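You operate a simulated robot arm through the tools that you are given. There is no shell and no other tool. Be economical: measure what you need, move in short steps, check, and stop when the job is done.

You are at the controls of a simulated robot arm. One attempt, no reset.

JOB
The orange light stays dark: check its slide plug and the white clamp, close the loose one, see it light.
Fine: black knob OFF while you mend; green push button and knob OFF at the end.

Only the result counts: the job must be done as asked and must still hold three seconds after the hand-in. Knocking over, shifting, dropping, spilling or breaking anything else fails it.

ROBOT AND FRAMES
A 6-joint arm with a two-finger parallel gripper, fixed in place. Base frame: the origin is at the foot of the arm, x ahead of it, y to its left, z up. Units: cm, rad, N and s.
With the tool pointing down near the work surface it reaches from about 40 to 86 cm from the base axis. Its first joint turns from -2.007 to 2.007 rad. Payload 4.2 kg.
The tool frame sits at the grasp point between the pads (the TCP): z along the fingers, y along the line on which they close. The tips reach 2.3 cm beyond it. Largest opening 9.4 cm; finger width 3.8, thickness 1; the body of the gripper, 5.4 by 9.6 cm, starts 3.9 cm behind the TCP.
Orientation is that of the tool frame in the base frame, as [roll, pitch, yaw] about the fixed x, y, z axes, in that order (R = Rz(yaw) Ry(pitch) Rx(roll)). With the fingers straight down and closing along the base's y, the tool's x points along the base's -x, its y along +y and its z along -z.

CONTROLS
- The arm moves only by the tool servo_tool. Its arguments are lists of equal length, an entry for each row: "travel": the shift along the tool's x, y, z in cm, a list of three; "turn": the turn, a rotation vector about the tool's x, y, z in rad, a list of three. In form: {"travel": [[tx, ty, tz], ...], "turn": [[rx, ry, rz], ...]}. A call has 1 to 8 rows; each row shifts and turns the commanded pose from where the row before left it, along the tool's axes as they then stand. "gripper" is the closure in counts, from 0 (fully open) to 255 (shut), set as the call begins (left out, the last holds). A row lasts 0.2 s, in which the tool goes at most 5 cm and 0.15 rad; a call with a longer step from one row to the next is refused whole, and so is a gripper value outside its range. A pose out of reach is approached as far as the arm can. The call stops where the force on the tool passes 40 N (or 10 N more than at its start, if that is more) or the arm is blocked; 0.2 s more then pass. Each finger travels about 10.8 cm/s and halts on what it meets, pressing with about 40 N; the grip force reading is that of the motor and also rises with nothing between the fingers. The clock runs only during rows and for 0.2 s after the last one: add rows that do not move to give the fingers time. The reply holds the time, the measured pose of the TCP, the force on the tool along the base axes, the opening and the grip force, in the units named above and with some noise, and new pictures: "views" is both (left out), scene, wrist or none.
- Cameras (640 x 400 px; columns grow to the right, rows downward): "scene" is fixed at [22.17, 65.06, 138.17]; the picture's right is [-0.70, -0.71, 0.00], its down [-0.35, 0.34, -0.87] and it looks along [0.62, -0.61, -0.49] (base axes); focal length 360 px, centre (320, 200). "wrist" rides on the gripper at [8.6, 1.6, -7.4] in the tool frame; the picture's right is [-0.18, 0.98, 0.00], its down [-0.58, -0.11, -0.81] and it looks along [-0.79, -0.15, 0.59] (tool axes); focal length 243 px, centre (320, 200). There is no depth. A picture from a camera that has moved, and an enlarged one, comes with that camera's place and axes in the base frame and with its lens.
- raise_lower(by): slides the trunk up (or, below 0, down) by that many cm; the arm rides with it, the base frame stays. It gives what a move gives, with no picture.
- enlarge(camera, box): a new picture of the part [left, top, right, bottom] of that camera's present view, enlarged. No time passes.
- finish_job(): hands the job in; it is judged then, once.

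Go step by step. Nothing tells you positions but the pictures and the camera data: compare them with the known pose of the tool, close in by small moves and look again before you grip or let go. The budget is 120 turns and 200 pictures, counting those below and the enlarged ones. Unless the task says otherwise, let go and move clear before handing in, and close with one line.

The tools are called as name(argument=value, ...) on one line, values as JSON. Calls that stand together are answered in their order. servo_tool: Moves the arm, as the interface text tells. Its arguments: {"type":"object","properties":{"travel":{"type":"array","items":{"type":"array","items":{"type":"number"}}},"turn":{"type":"array","items":{"type":"array","items":{"type":"number"}}},"gripper":{"type":"number"},"views":{"type":"string","enum":["both","scene","wrist","none"]}},"required":["travel","turn"]} The other tools are called the same way: raise_lower (by) slides the trunk up or down; enlarge (camera, box) takes an enlarged picture of a part of a camera's view; finish_job () hands the job in.

At the start:

```text
time_s: 0.0
eef_pos: [56.09, 22.18, 112.88]
orientation: [3.14, -0.001, 3.141]
ft_force: [0.0, -0.6, 0.0]
grip_width: 9.39
gripper_force: 0.1
trunk travel left (down, up): [-72.5, 26.5]
```

scene: 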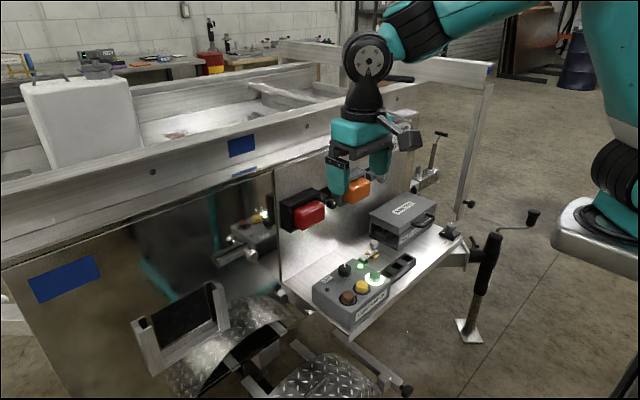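
wrist: 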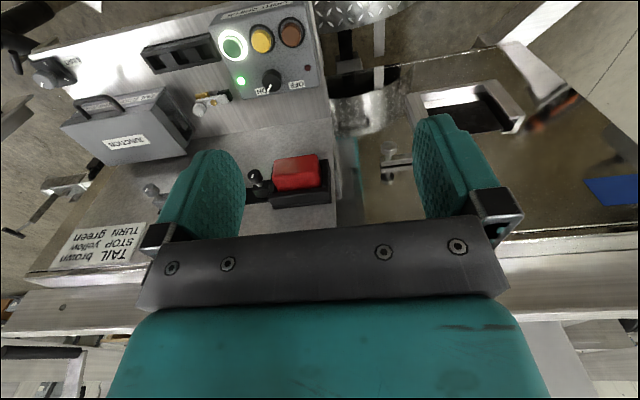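

I see a panel with a control box (green/yellow/brown buttons, black knob), a junction box, a red and an orange light, and some connectors. I'll enlarge the views to identify the parts.

enlarge(camera="scene", box=[270, 160, 470, 340])

enlarge(camera="wrist", box=[20, 0, 340, 200])

enlarge(camera="scene", box=[260, 160, 390, 260])

```text
2.22 times, centred on (370, 250) of scene
camera zoom: at [22.17, 65.06, 138.17], right [-0.7, -0.71, 0.0], down [-0.35, 0.34, -0.87], along [0.62, -0.61, -0.49], focal length 800 px, centre (209, 89)
```

zoom: 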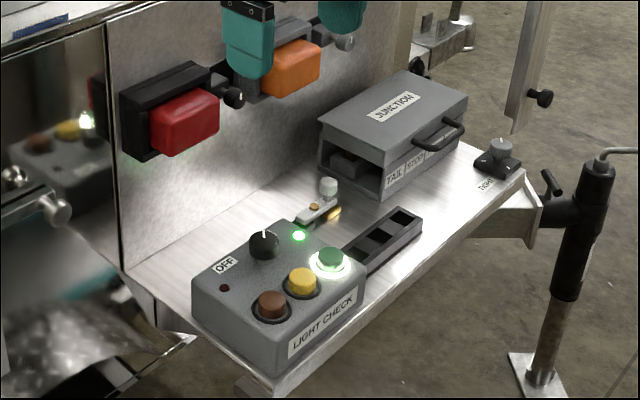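

```text
2.00 times, centred on (180, 100) of wrist
camera zoom: at [47.33, 23.74, 120.41], right [0.18, 0.98, 0.0], down [0.58, -0.11, 0.81], along [0.79, -0.15, -0.59], focal length 485 px, centre (600, 400)
```

zoom: 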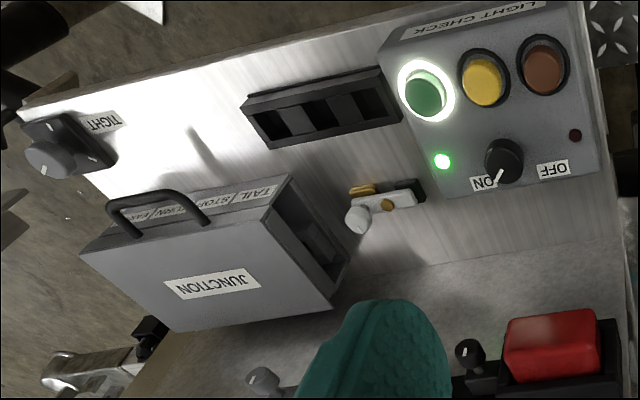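

```text
4.00 times, centred on (325, 210) of scene
camera zoom: at [22.17, 65.06, 138.17], right [-0.7, -0.71, 0.0], down [-0.35, 0.34, -0.87], along [0.62, -0.61, -0.49], focal length 1440 px, centre (300, 160)
```

zoom: 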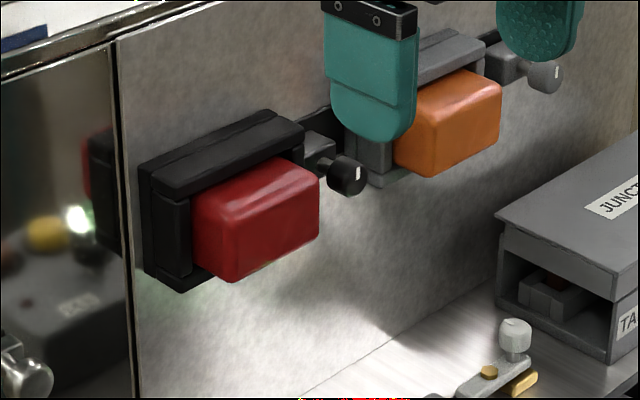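

The lamps sit on a vertical panel at x≈80 facing the robot: red at y≈14, orange further right. I'll move the gripper right and back for a better look at the orange lamp's plug and the clamp.

servo_tool(travel=[[1, -4.5, 0], [1, -4.5, 0], [1, -4.5, 0], [1, -4.5, 0], [0, 0, 0]], turn=[[0, 0, 0], [0, 0, 0], [0, 0, 0], [0, 0, 0], [0, 0, 0]])

```text
time_s: 1.2
eef_pos: [52.23, 4.22, 112.88]
orientation: [-3.141, 0.0, 3.141]
ft_force: [0.2, 0.3, 0.5]
grip_width: 9.41
gripper_force: 0.1
trunk travel left (down, up): [-72.5, 26.5]
camera wrist: at [43.34, 5.79, 120.3], right [0.18, 0.98, 0.0], down [0.58, -0.11, 0.81], along [0.79, -0.15, -0.59], focal length 243 px, centre (320, 200)
```

scene: 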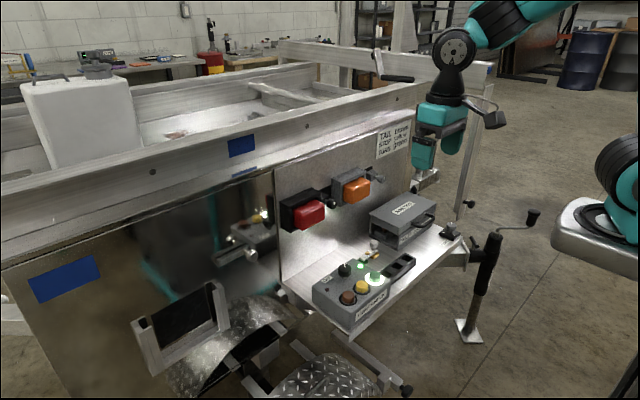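
wrist: 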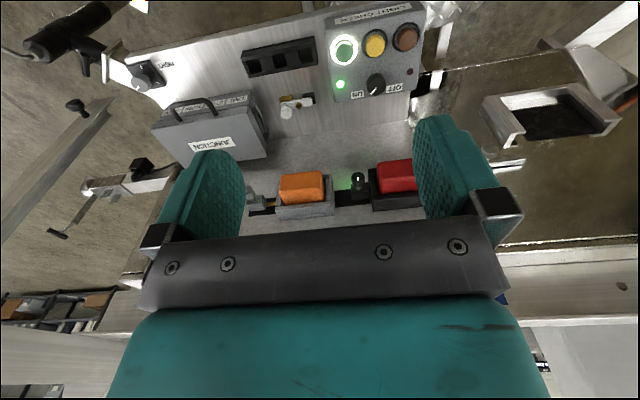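

enlarge(camera="scene", box=[270, 155, 400, 235])

enlarge(camera="scene", box=[350, 190, 470, 290])

enlarge(camera="wrist", box=[230, 80, 430, 220])

enlarge(camera="wrist", box=[120, 40, 320, 160])

```text
4.92 times, centred on (335, 195) of scene
camera zoom: at [22.17, 65.06, 138.17], right [-0.7, -0.71, 0.0], down [-0.35, 0.34, -0.87], along [0.62, -0.61, -0.49], focal length 1773 px, centre (246, 225)
```

zoom: 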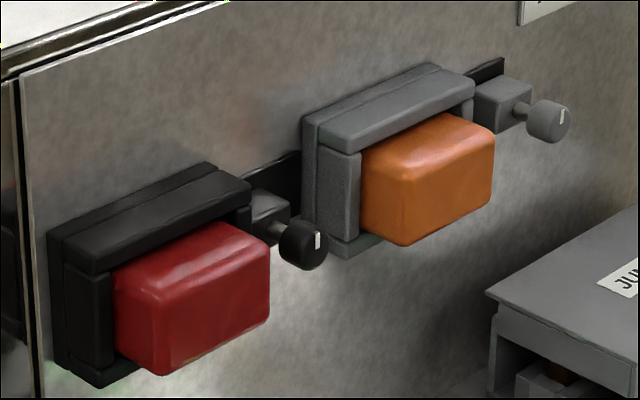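

```text
4.00 times, centred on (410, 240) of scene
camera zoom: at [22.17, 65.06, 138.17], right [-0.7, -0.71, 0.0], down [-0.35, 0.34, -0.87], along [0.62, -0.61, -0.49], focal length 1440 px, centre (-40, 40)
```

zoom: 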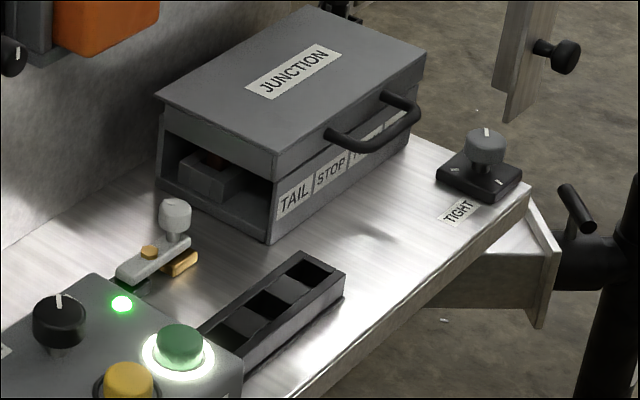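

```text
2.86 times, centred on (330, 150) of wrist
camera zoom: at [43.34, 5.79, 120.3], right [0.18, 0.98, 0.0], down [0.58, -0.11, 0.81], along [0.79, -0.15, -0.59], focal length 693 px, centre (291, 343)
```

zoom: 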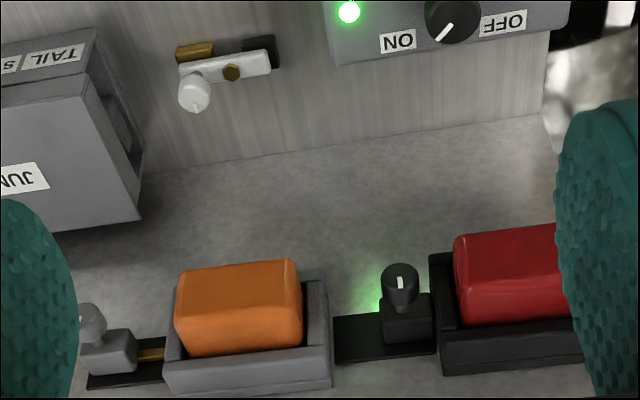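

```text
3.20 times, centred on (220, 100) of wrist
camera zoom: at [43.34, 5.79, 120.3], right [0.18, 0.98, 0.0], down [0.58, -0.11, 0.81], along [0.79, -0.15, -0.59], focal length 776 px, centre (640, 520)
```

zoom: 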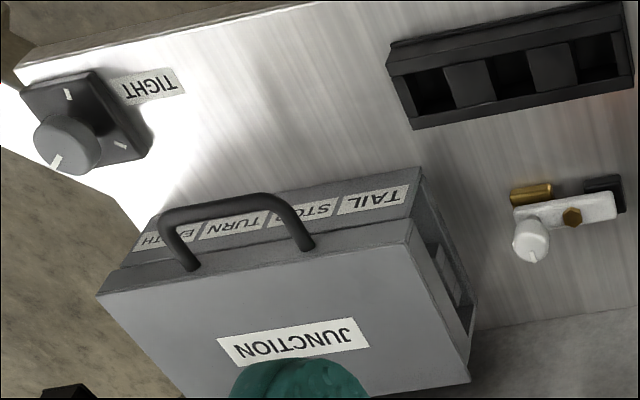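

The orange lamp's plug seems to stand away from its housing with gold contacts showing, whereas the red one's is tight against it. I'll look closer at the clamp and knob before acting.

servo_tool(travel=[[-0.7, -1.17, 3.8], [-0.7, -1.17, 3.8], [-0.7, -1.17, 3.8], [-0.7, -1.17, 3.8], [-0.7, -1.17, 3.8], [-0.7, -1.17, 3.8], [-0.7, -1.17, 3.8], [0, 0, 0]], turn=[[0, 0, 0], [0, 0, 0], [0, 0, 0], [0, 0, 0], [0, 0, 0], [0, 0, 0], [0, 0, 0], [0, 0, 0]], views="wrist")

enlarge(camera="wrist", box=[260, 110, 420, 220])

enlarge(camera="scene", box=[320, 225, 400, 285])

```text
time_s: 3.0
eef_pos: [57.05, -4.11, 86.31]
orientation: [3.141, 0.0, 3.141]
ft_force: [0.5, -0.1, -0.1]
grip_width: 9.4
gripper_force: 0.0
trunk travel left (down, up): [-72.5, 26.5]
camera wrist: at [48.23, -2.5, 93.84], right [0.18, 0.98, 0.0], down [0.58, -0.11, 0.81], along [0.79, -0.15, -0.59], focal length 243 px, centre (320, 200)
```

wrist: 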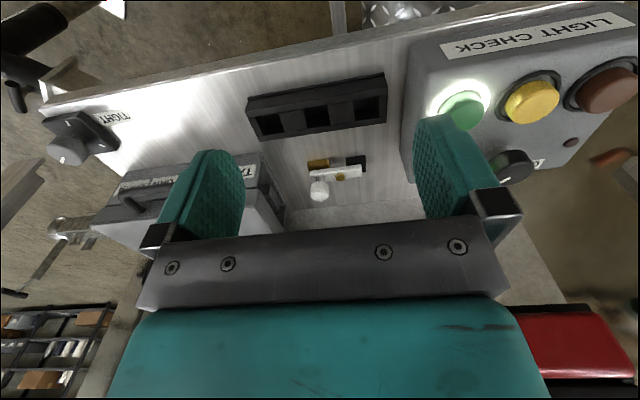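

```text
3.64 times, centred on (340, 165) of wrist
camera zoom: at [48.23, -2.5, 93.84], right [0.18, 0.98, 0.0], down [0.58, -0.11, 0.81], along [0.79, -0.15, -0.59], focal length 882 px, centre (247, 327)
```

zoom: 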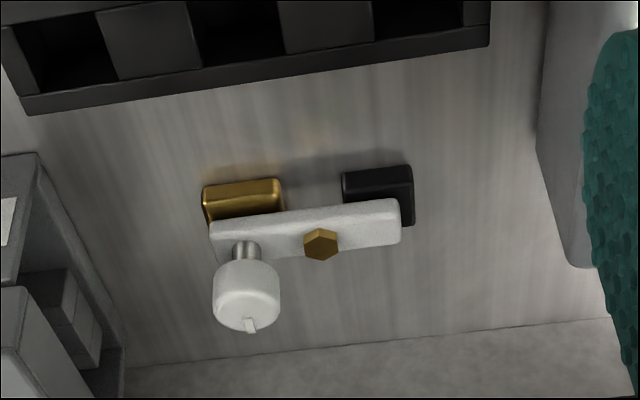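

```text
6.67 times, centred on (360, 255) of scene
camera zoom: at [22.17, 65.06, 138.17], right [-0.7, -0.71, 0.0], down [-0.35, 0.34, -0.87], along [0.62, -0.61, -0.49], focal length 2401 px, centre (53, -167)
```

zoom: 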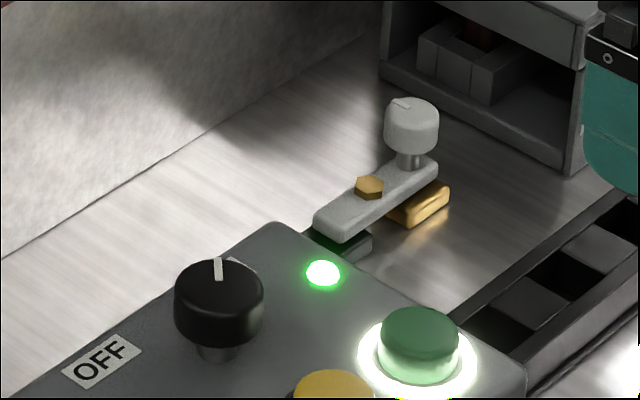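

The clamp's white bar spans a gold and a black block; I need a low-angle view to see whether it is seated. I'll back off, lower, and tilt the tool so the camera looks nearly horizontally.

servo_tool(travel=[[1.5, 0, 3], [1.5, 0, 3], [0, 0, 2], [0, 0, 0], [0, 0, 0], [0, 0, 0], [0, 0, 0]], turn=[[0, 0, 0], [0, 0, 0], [0, 0, 0], [0, -0.14, 0], [0, -0.14, 0], [0, -0.14, 0], [0, 0, 0]], views="wrist")

enlarge(camera="wrist", box=[260, 110, 420, 220])

enlarge(camera="scene", box=[420, 205, 480, 255])

```text
time_s: 4.6
eef_pos: [53.93, -4.01, 78.24]
orientation: [3.141, 0.419, 3.141]
ft_force: [0.3, -0.4, 0.3]
grip_width: 9.39
gripper_force: 0.1
trunk travel left (down, up): [-72.5, 26.5]
camera wrist: at [42.91, -2.48, 81.67], right [0.17, 0.98, 0.07], down [0.2, -0.11, 0.97], along [0.96, -0.15, -0.22], focal length 243 px, centre (320, 200)
```

wrist: 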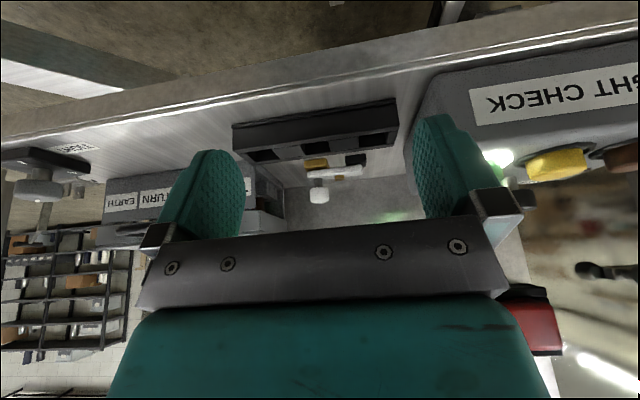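

```text
3.64 times, centred on (340, 165) of wrist
camera zoom: at [42.91, -2.48, 81.67], right [0.17, 0.98, 0.07], down [0.2, -0.11, 0.97], along [0.96, -0.15, -0.22], focal length 882 px, centre (247, 327)
```

zoom: 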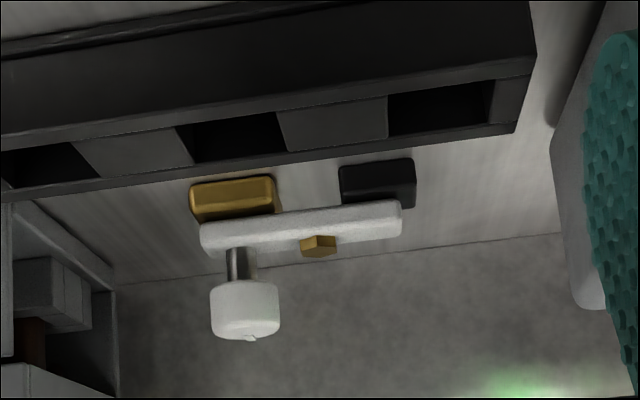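

```text
8.00 times, centred on (450, 230) of scene
camera zoom: at [22.17, 65.06, 138.17], right [-0.7, -0.71, 0.0], down [-0.35, 0.34, -0.87], along [0.62, -0.61, -0.49], focal length 2881 px, centre (-720, -40)
```

zoom: 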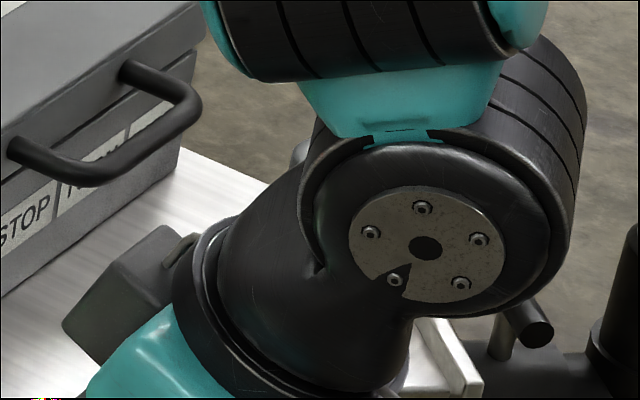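

The white clamp bar sits level and flush on both blocks, so it's closed; the orange slide plug (pulled out ~3 cm) is the loose one. Next, I untilt and move above the control box to find the black knob exactly.

servo_tool(travel=[[0, 0, 0], [0, 0, 0], [0, 0, 0], [0, 0, -5], [0, 2, -4.5], [-2, 5, -1], [-2, 5, -1], [-2, 5, -1]], turn=[[0, 0.14, 0], [0, 0.14, 0], [0, 0.14, 0], [0, 0, 0], [0, 0, 0], [0, 0, 0], [0, 0, 0], [0, 0, 0]], views="none")

servo_tool(travel=[[0, 0, 0]], turn=[[0, 0, 0]], views="both")

enlarge(camera="wrist", box=[240, 40, 440, 220])

enlarge(camera="scene", box=[300, 240, 400, 340])

```text
refused: row 6 steps farther than a row can; nothing moved
```

```text
time_s: 5.0
eef_pos: [53.98, -4.11, 78.17]
orientation: [-3.141, 0.423, -3.141]
ft_force: [0.5, -0.3, 0.5]
grip_width: 9.41
gripper_force: 0.2
trunk travel left (down, up): [-72.5, 26.5]
camera wrist: at [42.92, -2.47, 81.67], right [0.17, 0.98, 0.07], down [0.2, -0.11, 0.97], along [0.96, -0.15, -0.22], focal length 243 px, centre (320, 200)
```

scene: 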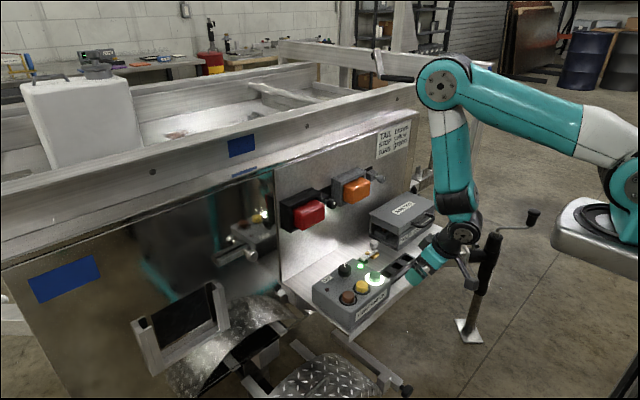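
wrist: 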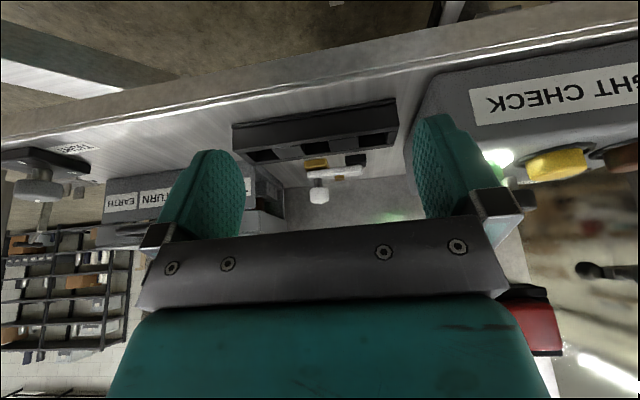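

```text
2.22 times, centred on (340, 130) of wrist
camera zoom: at [42.92, -2.47, 81.67], right [0.17, 0.98, 0.07], down [0.2, -0.11, 0.97], along [0.96, -0.15, -0.22], focal length 539 px, centre (276, 356)
```

zoom: 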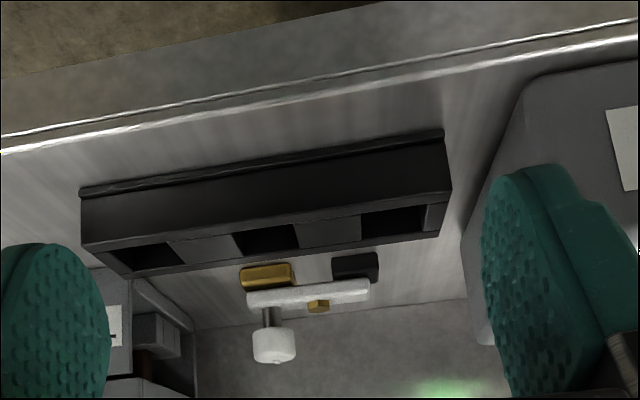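

```text
4.00 times, centred on (350, 290) of scene
camera zoom: at [22.17, 65.06, 138.17], right [-0.7, -0.71, 0.0], down [-0.35, 0.34, -0.87], along [0.62, -0.61, -0.49], focal length 1440 px, centre (200, -160)
```

zoom: 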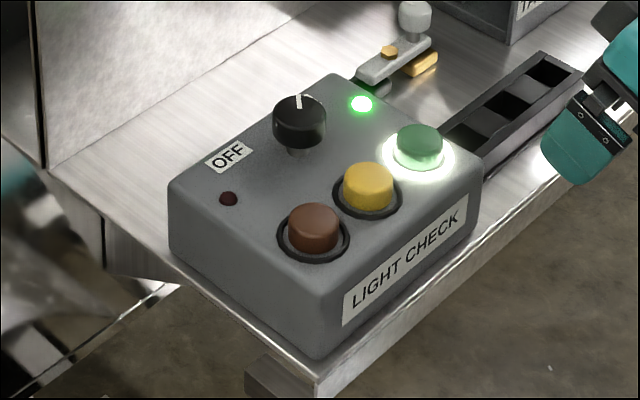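

The move was refused for step size; resending with smaller steps.

servo_tool(travel=[[0, 0, 0], [0, 0, 0], [0, 0, 0], [0, 0, -4.8], [0, 2, -4.5], [-1, 4.5, -1], [-1, 4.5, -1], [-1, 4.5, -1]], turn=[[0, 0.14, 0], [0, 0.14, 0], [0, 0.14, 0], [0, 0, 0], [0, 0, 0], [0, 0, 0], [0, 0, 0], [0, 0, 0]], views="none")

servo_tool(travel=[[-2, 0, 0]], turn=[[0, 0, 0]], views="wrist")

enlarge(camera="wrist", box=[240, 40, 440, 220])

```text
time_s: 6.8
eef_pos: [56.99, 11.38, 90.7]
orientation: [-3.14, 0.001, 3.14]
ft_force: [-0.3, -0.9, -0.1]
grip_width: 9.36
gripper_force: 0.2
trunk travel left (down, up): [-72.5, 26.5]
```

```text
time_s: 7.2
eef_pos: [58.91, 11.52, 90.81]
orientation: [-3.141, -0.001, 3.141]
ft_force: [-0.5, 0.2, 0.0]
grip_width: 9.39
gripper_force: 0.0
trunk travel left (down, up): [-72.5, 26.5]
camera wrist: at [50.18, 13.11, 98.28], right [0.18, 0.98, 0.0], down [0.58, -0.11, 0.81], along [0.79, -0.15, -0.59], focal length 243 px, centre (320, 200)
```

wrist: 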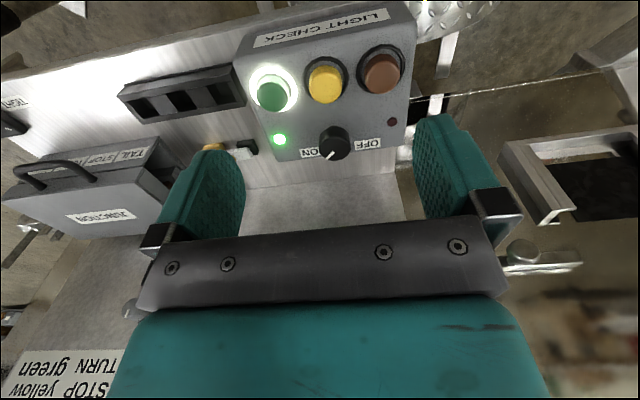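

```text
2.22 times, centred on (340, 130) of wrist
camera zoom: at [50.18, 13.11, 98.28], right [0.18, 0.98, 0.0], down [0.58, -0.11, 0.81], along [0.79, -0.15, -0.59], focal length 539 px, centre (276, 356)
```

zoom: 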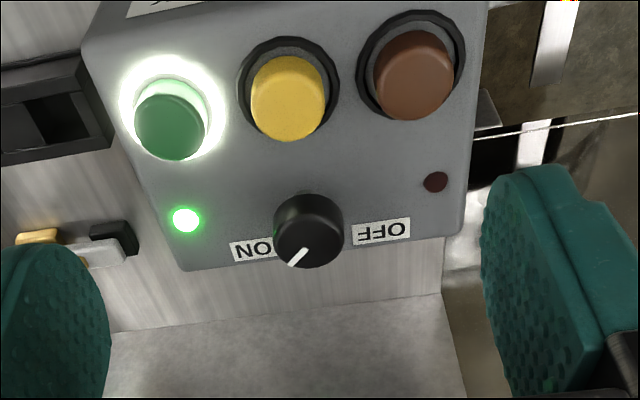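

Knob top is at about [67.6, 11.5, 79], pointer toward ON (+x,−y) and OFF 90° CCW from above. I'll move over it with the gripper rotated 45° CW and half closed.

servo_tool(travel=[[-2.9, 0, 0], [-2.9, 0, 0], [-2.9, 0, 0], [0, 0, 0], [0, 0, 0], [0, 0, 0], [0, 0, 2.5], [0, 0, 2.5]], turn=[[0, 0, 0], [0, 0, 0], [0, 0, 0.14], [0, 0, 0.14], [0, 0, 0.14], [0, 0, 0.14], [0, 0, 0.14], [0, 0, 0.085]], gripper=115)

enlarge(camera="scene", box=[290, 210, 410, 330])

```text
time_s: 9.0
eef_pos: [67.6, 11.5, 85.54]
orientation: [3.141, 0.0, 2.354]
ft_force: [-0.2, 0.0, 0.3]
grip_width: 5.18
gripper_force: 0.0
trunk travel left (down, up): [-72.5, 26.5]
camera wrist: at [62.58, 18.66, 93.1], right [0.83, 0.56, 0.0], down [0.33, -0.49, 0.81], along [0.45, -0.67, -0.59], focal length 243 px, centre (320, 200)
```

scene: 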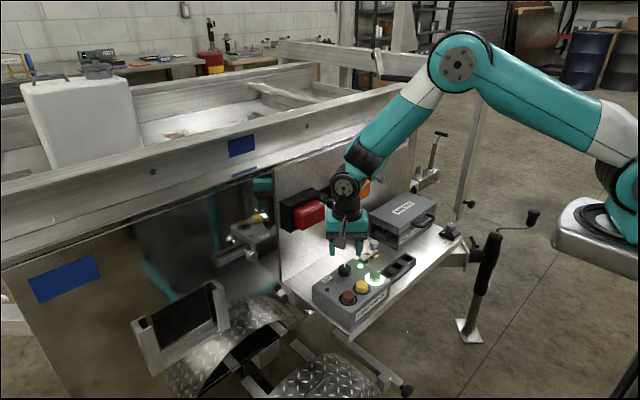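
wrist: 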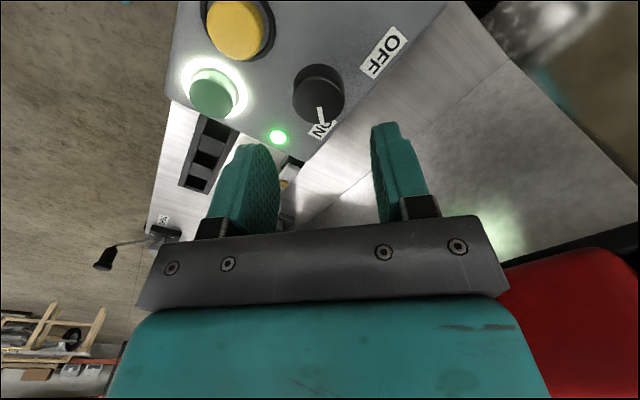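

```text
3.33 times, centred on (350, 270) of scene
camera zoom: at [22.17, 65.06, 138.17], right [-0.7, -0.71, 0.0], down [-0.35, 0.34, -0.87], along [0.62, -0.61, -0.49], focal length 1200 px, centre (220, -33)
```

zoom: 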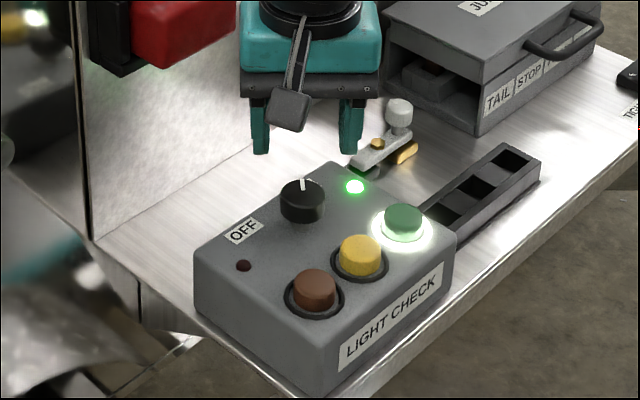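

The gripper is centred above the knob at [67.6, 11.5]. Now descend and close on it.

servo_tool(travel=[[0, 0, 3], [0, 0, 2], [0, 0, 1.2], [0, 0, 0]], turn=[[0, 0, 0], [0, 0, 0], [0, 0, 0], [0, 0, 0]])

enlarge(camera="scene", box=[310, 230, 400, 310])

```text
time_s: 10.0
eef_pos: [67.64, 11.41, 79.39]
orientation: [-3.14, -0.001, 2.357]
ft_force: [-0.1, 0.0, -0.5]
grip_width: 5.16
gripper_force: 0.1
trunk travel left (down, up): [-72.5, 26.5]
camera wrist: at [62.55, 18.63, 86.93], right [0.83, 0.56, 0.0], down [0.33, -0.49, 0.81], along [0.46, -0.67, -0.59], focal length 243 px, centre (320, 200)
```

scene: 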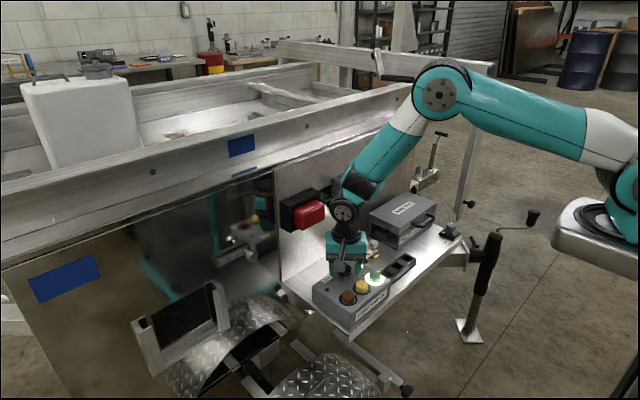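
wrist: 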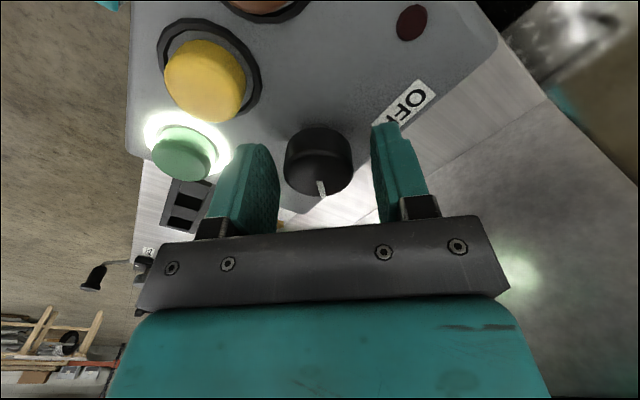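

```text
5.00 times, centred on (355, 270) of scene
camera zoom: at [22.17, 65.06, 138.17], right [-0.7, -0.71, 0.0], down [-0.35, 0.34, -0.87], along [0.62, -0.61, -0.49], focal length 1801 px, centre (145, -150)
```

zoom: 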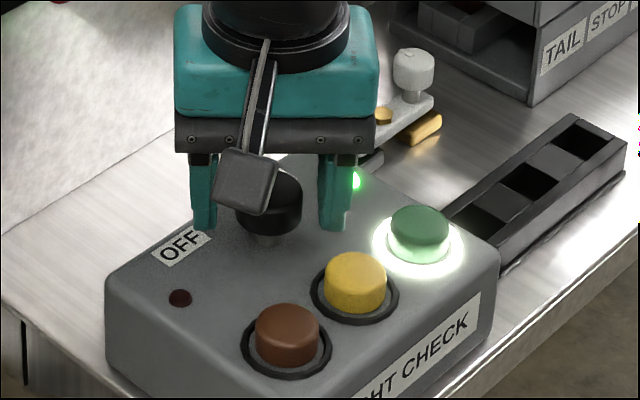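

The knob is well centred between the fingers. Closing, then turning CCW.

servo_tool(travel=[[0, 0, 0], [0, 0, 0], [0, 0, 0]], turn=[[0, 0, 0], [0, 0, 0], [0, 0, 0]], gripper=200, views="wrist")

```text
time_s: 10.8
eef_pos: [67.61, 11.33, 79.48]
orientation: [3.142, -0.001, 2.356]
ft_force: [-3.5, -2.9, -2.1]
grip_width: 3.34
gripper_force: 45.3
trunk travel left (down, up): [-72.5, 26.5]
camera wrist: at [62.52, 18.6, 86.93], right [0.83, 0.56, 0.0], down [0.33, -0.49, 0.81], along [0.45, -0.67, -0.59], focal length 243 px, centre (320, 200)
```

wrist: 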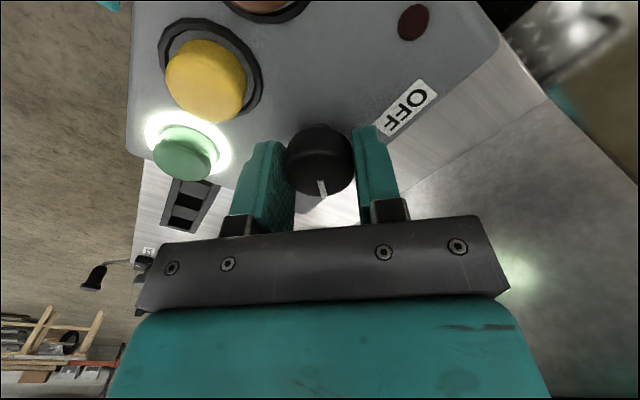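

Gripped at 3.34 cm with little side force. Turning CCW.

servo_tool(travel=[[0, 0, 0], [0, 0, 0], [0, 0, 0], [0, 0, 0], [0, 0, 0], [0, 0, 0]], turn=[[0, 0, -0.13], [0, 0, -0.13], [0, 0, -0.13], [0, 0, -0.13], [0, 0, -0.13], [0, 0, -0.13]], views="wrist")

```text
time_s: 12.2
eef_pos: [67.73, 11.38, 79.41]
orientation: [3.141, 0.001, 3.141]
ft_force: [-6.4, 0.7, 1.0]
grip_width: 3.34
gripper_force: 45.0
trunk travel left (down, up): [-72.5, 26.5]
camera wrist: at [58.89, 13.08, 86.93], right [0.19, 0.98, 0.0], down [0.58, -0.11, 0.81], along [0.79, -0.15, -0.59], focal length 243 px, centre (320, 200)
```

wrist: 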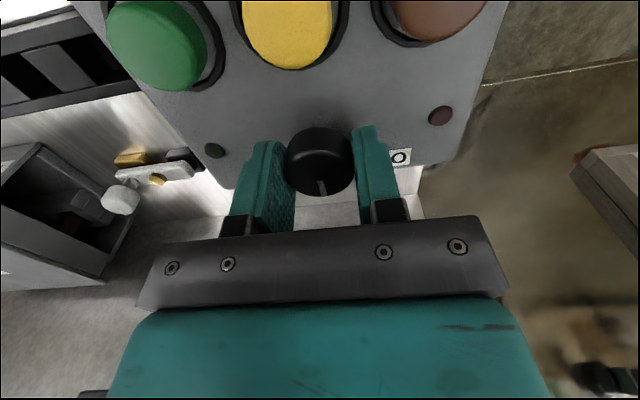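

The knob turned with the gripper and the green LED went out. Continuing to OFF.

servo_tool(travel=[[0, 0, 0], [0, 0, 0], [0, 0, 0], [0, 0, 0], [0, 0, 0], [0, 0, 0]], turn=[[0, 0, -0.13], [0, 0, -0.13], [0, 0, -0.13], [0, 0, -0.13], [0, 0, -0.13], [0, 0, -0.13]], views="both")

```text
time_s: 13.6
eef_pos: [67.57, 11.6, 79.35]
orientation: [-3.141, 0.001, -2.362]
ft_force: [-8.0, 13.3, 3.6]
grip_width: 3.34
gripper_force: 45.7
trunk travel left (down, up): [-72.5, 26.5]
camera wrist: at [60.2, 6.61, 86.92], right [-0.56, 0.83, 0.0], down [0.49, 0.33, 0.81], along [0.67, 0.45, -0.59], focal length 243 px, centre (320, 200)
```

scene: 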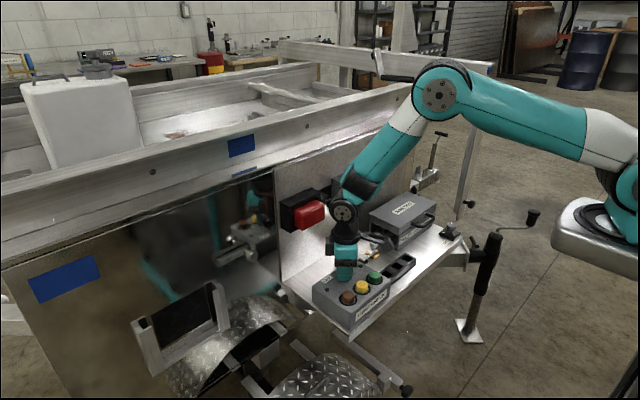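
wrist: 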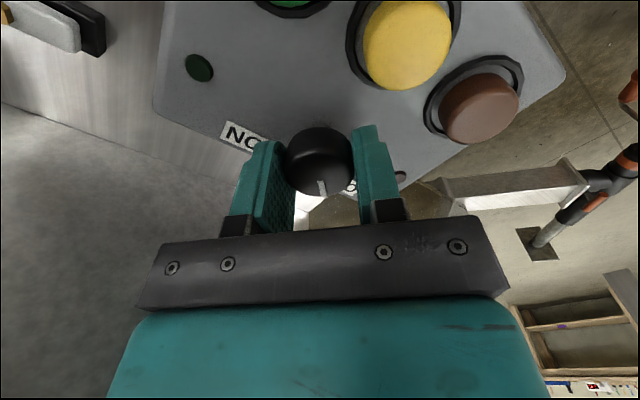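

The pointer now points toward OFF. I'll release, rise and check.

servo_tool(travel=[[0, 0, 0], [0, 0, 0], [0, 0, 0], [0, 0, -2], [0, 0, -3.5], [0, 0, -3]], turn=[[0, 0, 0], [0, 0, 0], [0, 0, 0], [0, 0, 0], [0, 0, 0], [0, 0, 0]], gripper=110, views="both")

enlarge(camera="scene", box=[310, 230, 400, 310])

```text
time_s: 15.0
eef_pos: [67.67, 11.42, 88.0]
orientation: [-3.141, -0.001, -2.368]
ft_force: [0.7, 0.1, -0.4]
grip_width: 5.35
gripper_force: 0.0
trunk travel left (down, up): [-72.5, 26.5]
camera wrist: at [60.25, 6.5, 95.42], right [-0.56, 0.83, 0.0], down [0.49, 0.33, 0.81], along [0.67, 0.45, -0.59], focal length 243 px, centre (320, 200)
```

scene: 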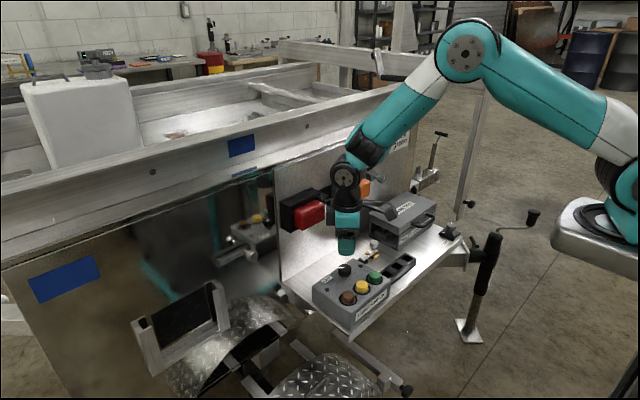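
wrist: 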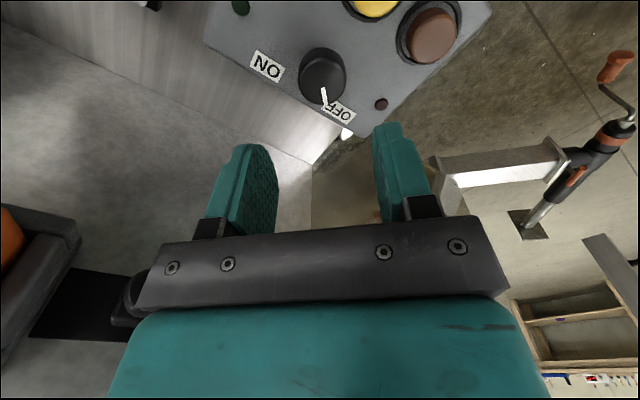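

```text
5.00 times, centred on (355, 270) of scene
camera zoom: at [22.17, 65.06, 138.17], right [-0.7, -0.71, 0.0], down [-0.35, 0.34, -0.87], along [0.62, -0.61, -0.49], focal length 1801 px, centre (145, -150)
```

zoom: 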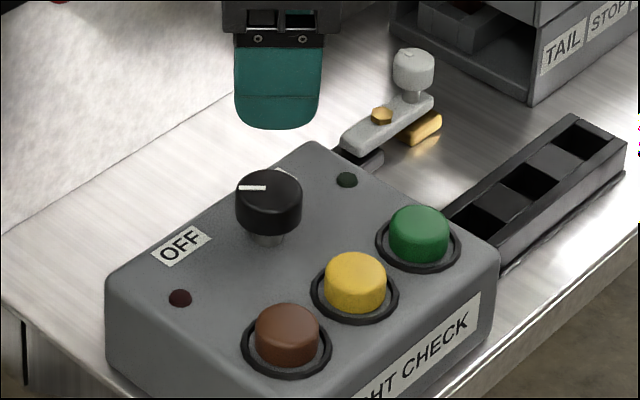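

Knob is OFF and all indicators are dark. Before handling the plug, I look closely at it and at the "TIGHT" knob.

enlarge(camera="scene", box=[425, 210, 475, 250])

servo_tool(travel=[[0, 0, -4.5], [1, -3.5, -3], [1, -3.5, -3], [1, -3.5, 0], [1, -3.5, 0], [0, -4, 0]], turn=[[0, 0, 0.13], [0, 0, 0.13], [0, 0, 0.13], [0, 0, 0.13], [0, 0, 0.13], [0, 0, 0.123]], gripper=255)

```text
10.00 times, centred on (450, 230) of scene
camera zoom: at [22.17, 65.06, 138.17], right [-0.7, -0.71, 0.0], down [-0.35, 0.34, -0.87], along [0.62, -0.61, -0.49], focal length 3601 px, centre (-980, -100)
```

zoom: 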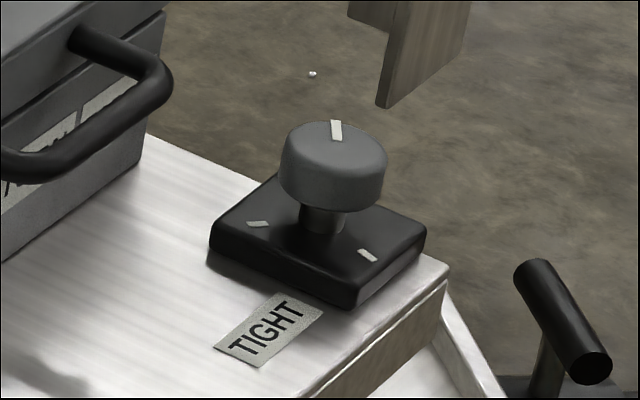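

```text
time_s: 16.4
eef_pos: [70.84, -6.61, 98.42]
orientation: [3.141, 0.0, -3.141]
ft_force: [-0.6, 0.6, 0.1]
grip_width: 0.0
gripper_force: 40.4
trunk travel left (down, up): [-72.5, 26.5]
camera wrist: at [61.95, -5.09, 105.91], right [0.18, 0.98, 0.0], down [0.58, -0.11, 0.81], along [0.79, -0.15, -0.59], focal length 243 px, centre (320, 200)
```

scene: 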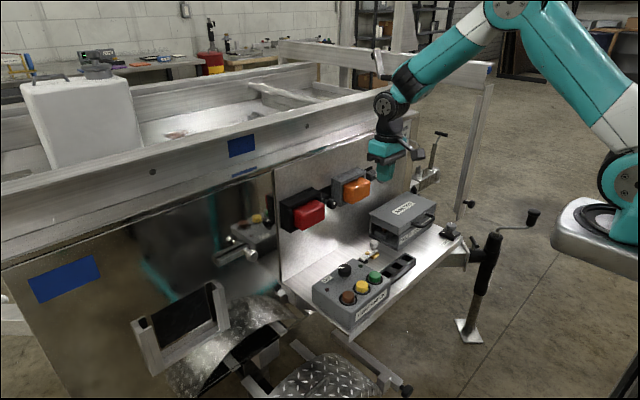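
wrist: 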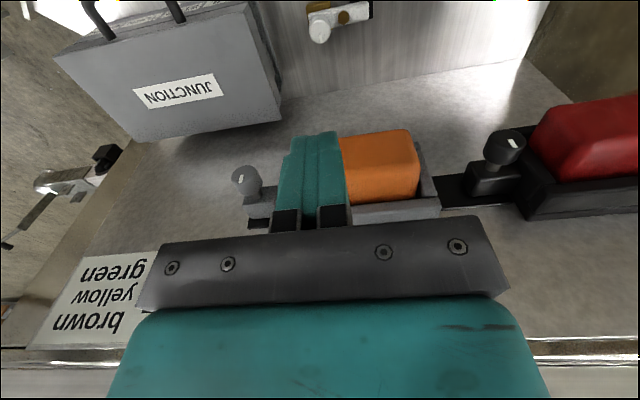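

The TIGHT knob is a separate bench item, leave it. The orange plug's knob is at ≈[77.7,−15.2,91]; I'll come with closed fingers, tilted forward, to its right side and push it left (+y).

servo_tool(travel=[[2, -3.6, 0], [2, -3.6, 0], [1, -3.6, 0], [0, -1.8, 0], [0, 0, 0], [0, 0, 0], [0, 0, 0]], turn=[[0, -0.13, 0], [0, -0.13, 0], [0, -0.13, 0], [0, -0.13, 0], [0, -0.13, 0], [0, -0.135, 0], [0, 0, 0]])

enlarge(camera="scene", box=[320, 130, 440, 230])

```text
time_s: 18.0
eef_pos: [65.73, -19.33, 97.88]
orientation: [3.141, 0.786, -3.138]
ft_force: [0.1, 0.1, 0.3]
grip_width: 0.0
gripper_force: 40.1
trunk travel left (down, up): [-72.5, 26.5]
camera wrist: at [54.21, -17.77, 97.07], right [0.13, 0.98, 0.13], down [-0.16, -0.11, 0.98], along [0.98, -0.15, 0.14], focal length 243 px, centre (320, 200)
```

scene: 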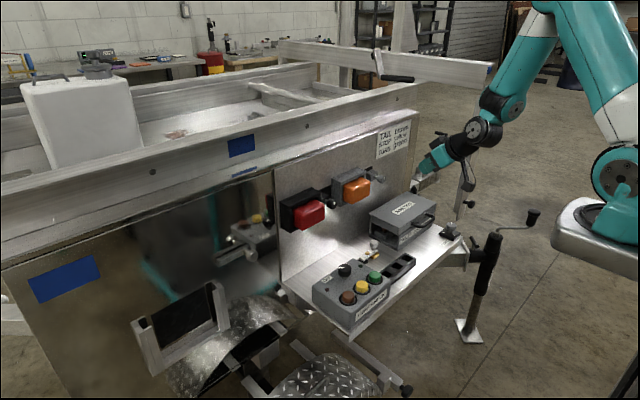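
wrist: 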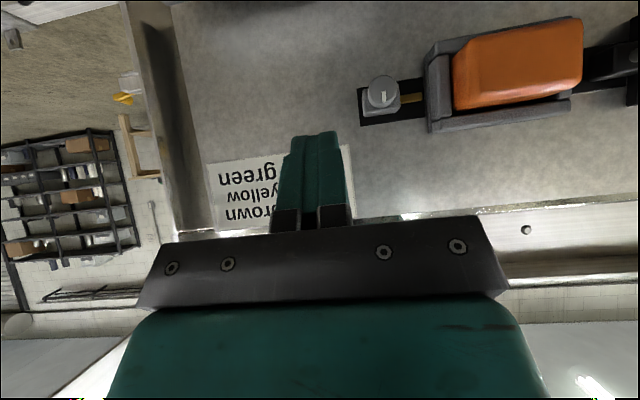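

```text
4.00 times, centred on (380, 180) of scene
camera zoom: at [22.17, 65.06, 138.17], right [-0.7, -0.71, 0.0], down [-0.35, 0.34, -0.87], along [0.62, -0.61, -0.49], focal length 1440 px, centre (80, 280)
```

zoom: 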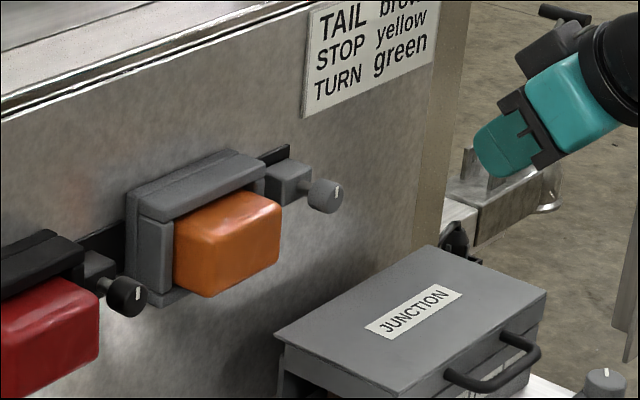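

Clear view: plug with grey knob at ≈[77.3,−14.7,91.5], contacts exposed. Moving in to the right of the knob.

servo_tool(travel=[[-0.83, 0, 2.99], [-0.83, 0, 2.99], [-0.83, 0, 2.99], [-0.83, 0, 2.99], [0, 0, 0]], turn=[[0, 0, 0], [0, 0, 0], [0, 0, 0], [0, 0, 0], [0, 0, 0]])

enlarge(camera="scene", box=[320, 140, 420, 220])

```text
time_s: 19.2
eef_pos: [76.43, -19.26, 91.65]
orientation: [-3.141, 0.785, -3.139]
ft_force: [-0.2, -0.3, 0.2]
grip_width: 0.0
gripper_force: 40.0
trunk travel left (down, up): [-72.5, 26.5]
camera wrist: at [64.98, -17.73, 90.89], right [0.13, 0.98, 0.13], down [-0.16, -0.11, 0.98], along [0.98, -0.15, 0.14], focal length 243 px, centre (320, 200)
```

scene: 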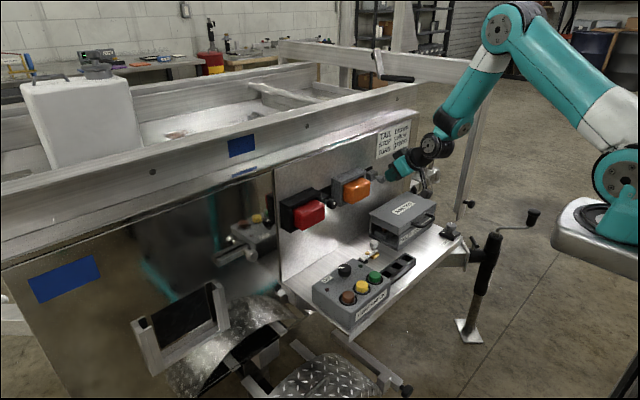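
wrist: 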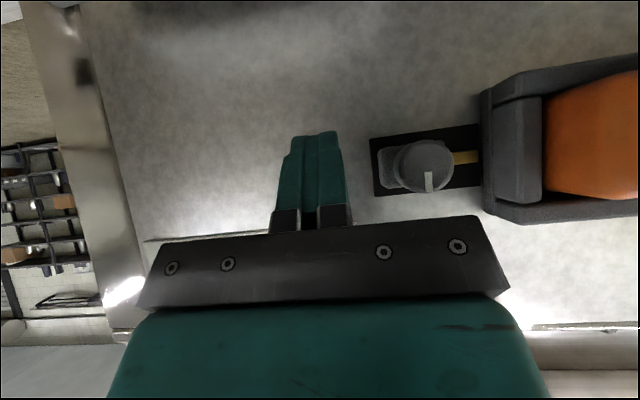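

```text
5.00 times, centred on (370, 180) of scene
camera zoom: at [22.17, 65.06, 138.17], right [-0.7, -0.71, 0.0], down [-0.35, 0.34, -0.87], along [0.62, -0.61, -0.49], focal length 1801 px, centre (70, 300)
```

zoom: 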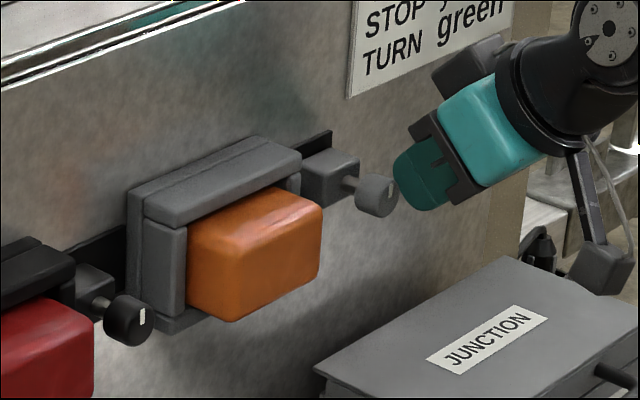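

The finger is level with the knob and right of it. Pushing left in small steps until it seats.

servo_tool(travel=[[0, 1, 0], [0, 0.8, 0], [0, 0.6, 0], [0, 0.6, 0], [0, 0.6, 0], [0, 0, 0]], turn=[[0, 0, 0], [0, 0, 0], [0, 0, 0], [0, 0, 0], [0, 0, 0], [0, 0, 0]])

enlarge(camera="scene", box=[320, 140, 420, 220])

```text
time_s: 20.6
eef_pos: [76.55, -15.76, 91.75]
orientation: [3.141, 0.786, -3.14]
ft_force: [0.8, 0.4, 0.6]
grip_width: 0.02
gripper_force: 40.3
trunk travel left (down, up): [-72.5, 26.5]
camera wrist: at [65.01, -14.11, 91.0], right [0.13, 0.98, 0.13], down [-0.16, -0.11, 0.98], along [0.98, -0.15, 0.14], focal length 243 px, centre (320, 200)
```

scene: 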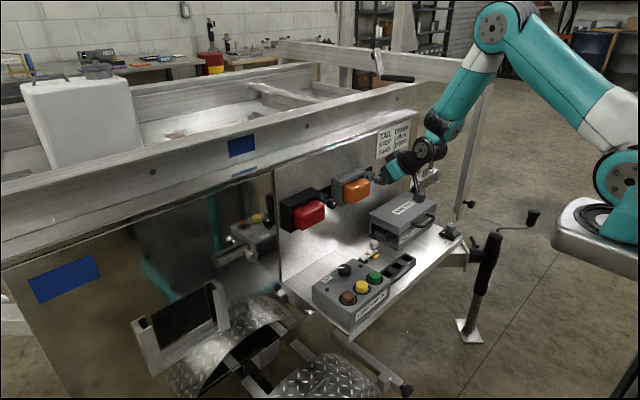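
wrist: 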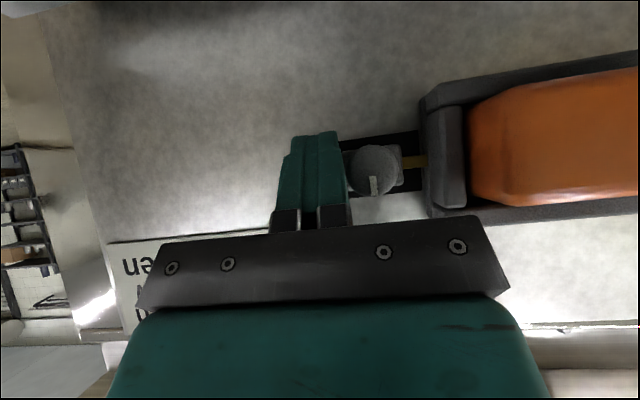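

```text
5.00 times, centred on (370, 180) of scene
camera zoom: at [22.17, 65.06, 138.17], right [-0.7, -0.71, 0.0], down [-0.35, 0.34, -0.87], along [0.62, -0.61, -0.49], focal length 1801 px, centre (70, 300)
```

zoom: 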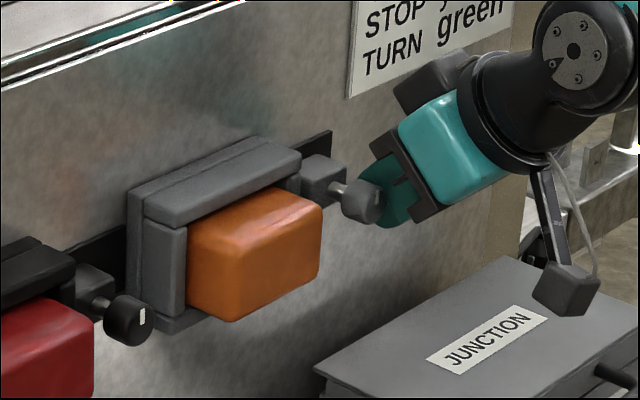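

The plug is sliding freely; a ~1 cm gap remains. Continue.

servo_tool(travel=[[0, 0.5, 0], [0, 0.4, 0], [0, 0.3, 0], [0, 0.3, 0], [0, 0, 0]], turn=[[0, 0, 0], [0, 0, 0], [0, 0, 0], [0, 0, 0], [0, 0, 0]], views="wrist")

enlarge(camera="scene", box=[320, 140, 420, 220])

```text
time_s: 21.8
eef_pos: [76.51, -14.18, 91.67]
orientation: [-3.141, 0.784, -3.14]
ft_force: [0.5, -0.5, -0.5]
grip_width: 0.0
gripper_force: 40.0
trunk travel left (down, up): [-72.5, 26.5]
camera wrist: at [64.99, -12.59, 90.97], right [0.13, 0.98, 0.13], down [-0.16, -0.11, 0.98], along [0.98, -0.15, 0.14], focal length 243 px, centre (320, 200)
```

wrist: 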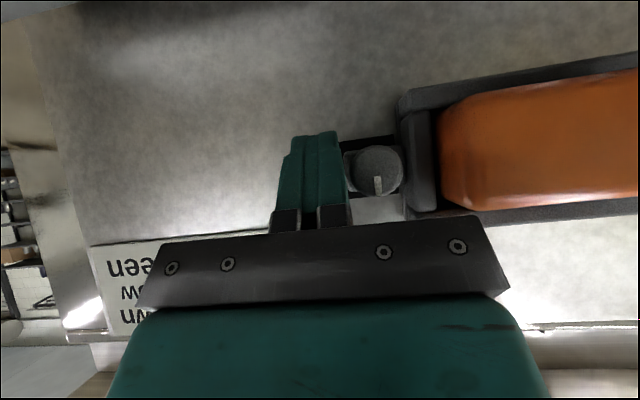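

```text
5.00 times, centred on (370, 180) of scene
camera zoom: at [22.17, 65.06, 138.17], right [-0.7, -0.71, 0.0], down [-0.35, 0.34, -0.87], along [0.62, -0.61, -0.49], focal length 1801 px, centre (70, 300)
```

zoom: 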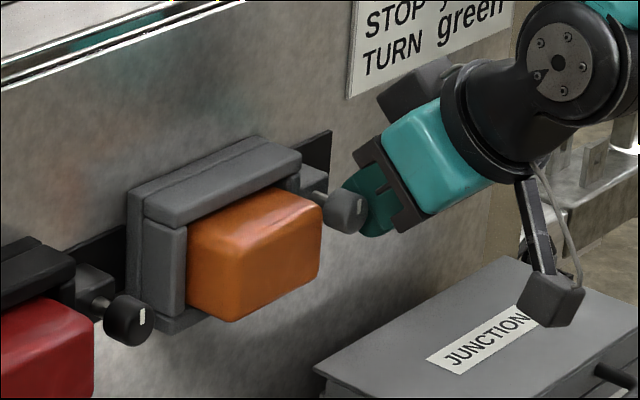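

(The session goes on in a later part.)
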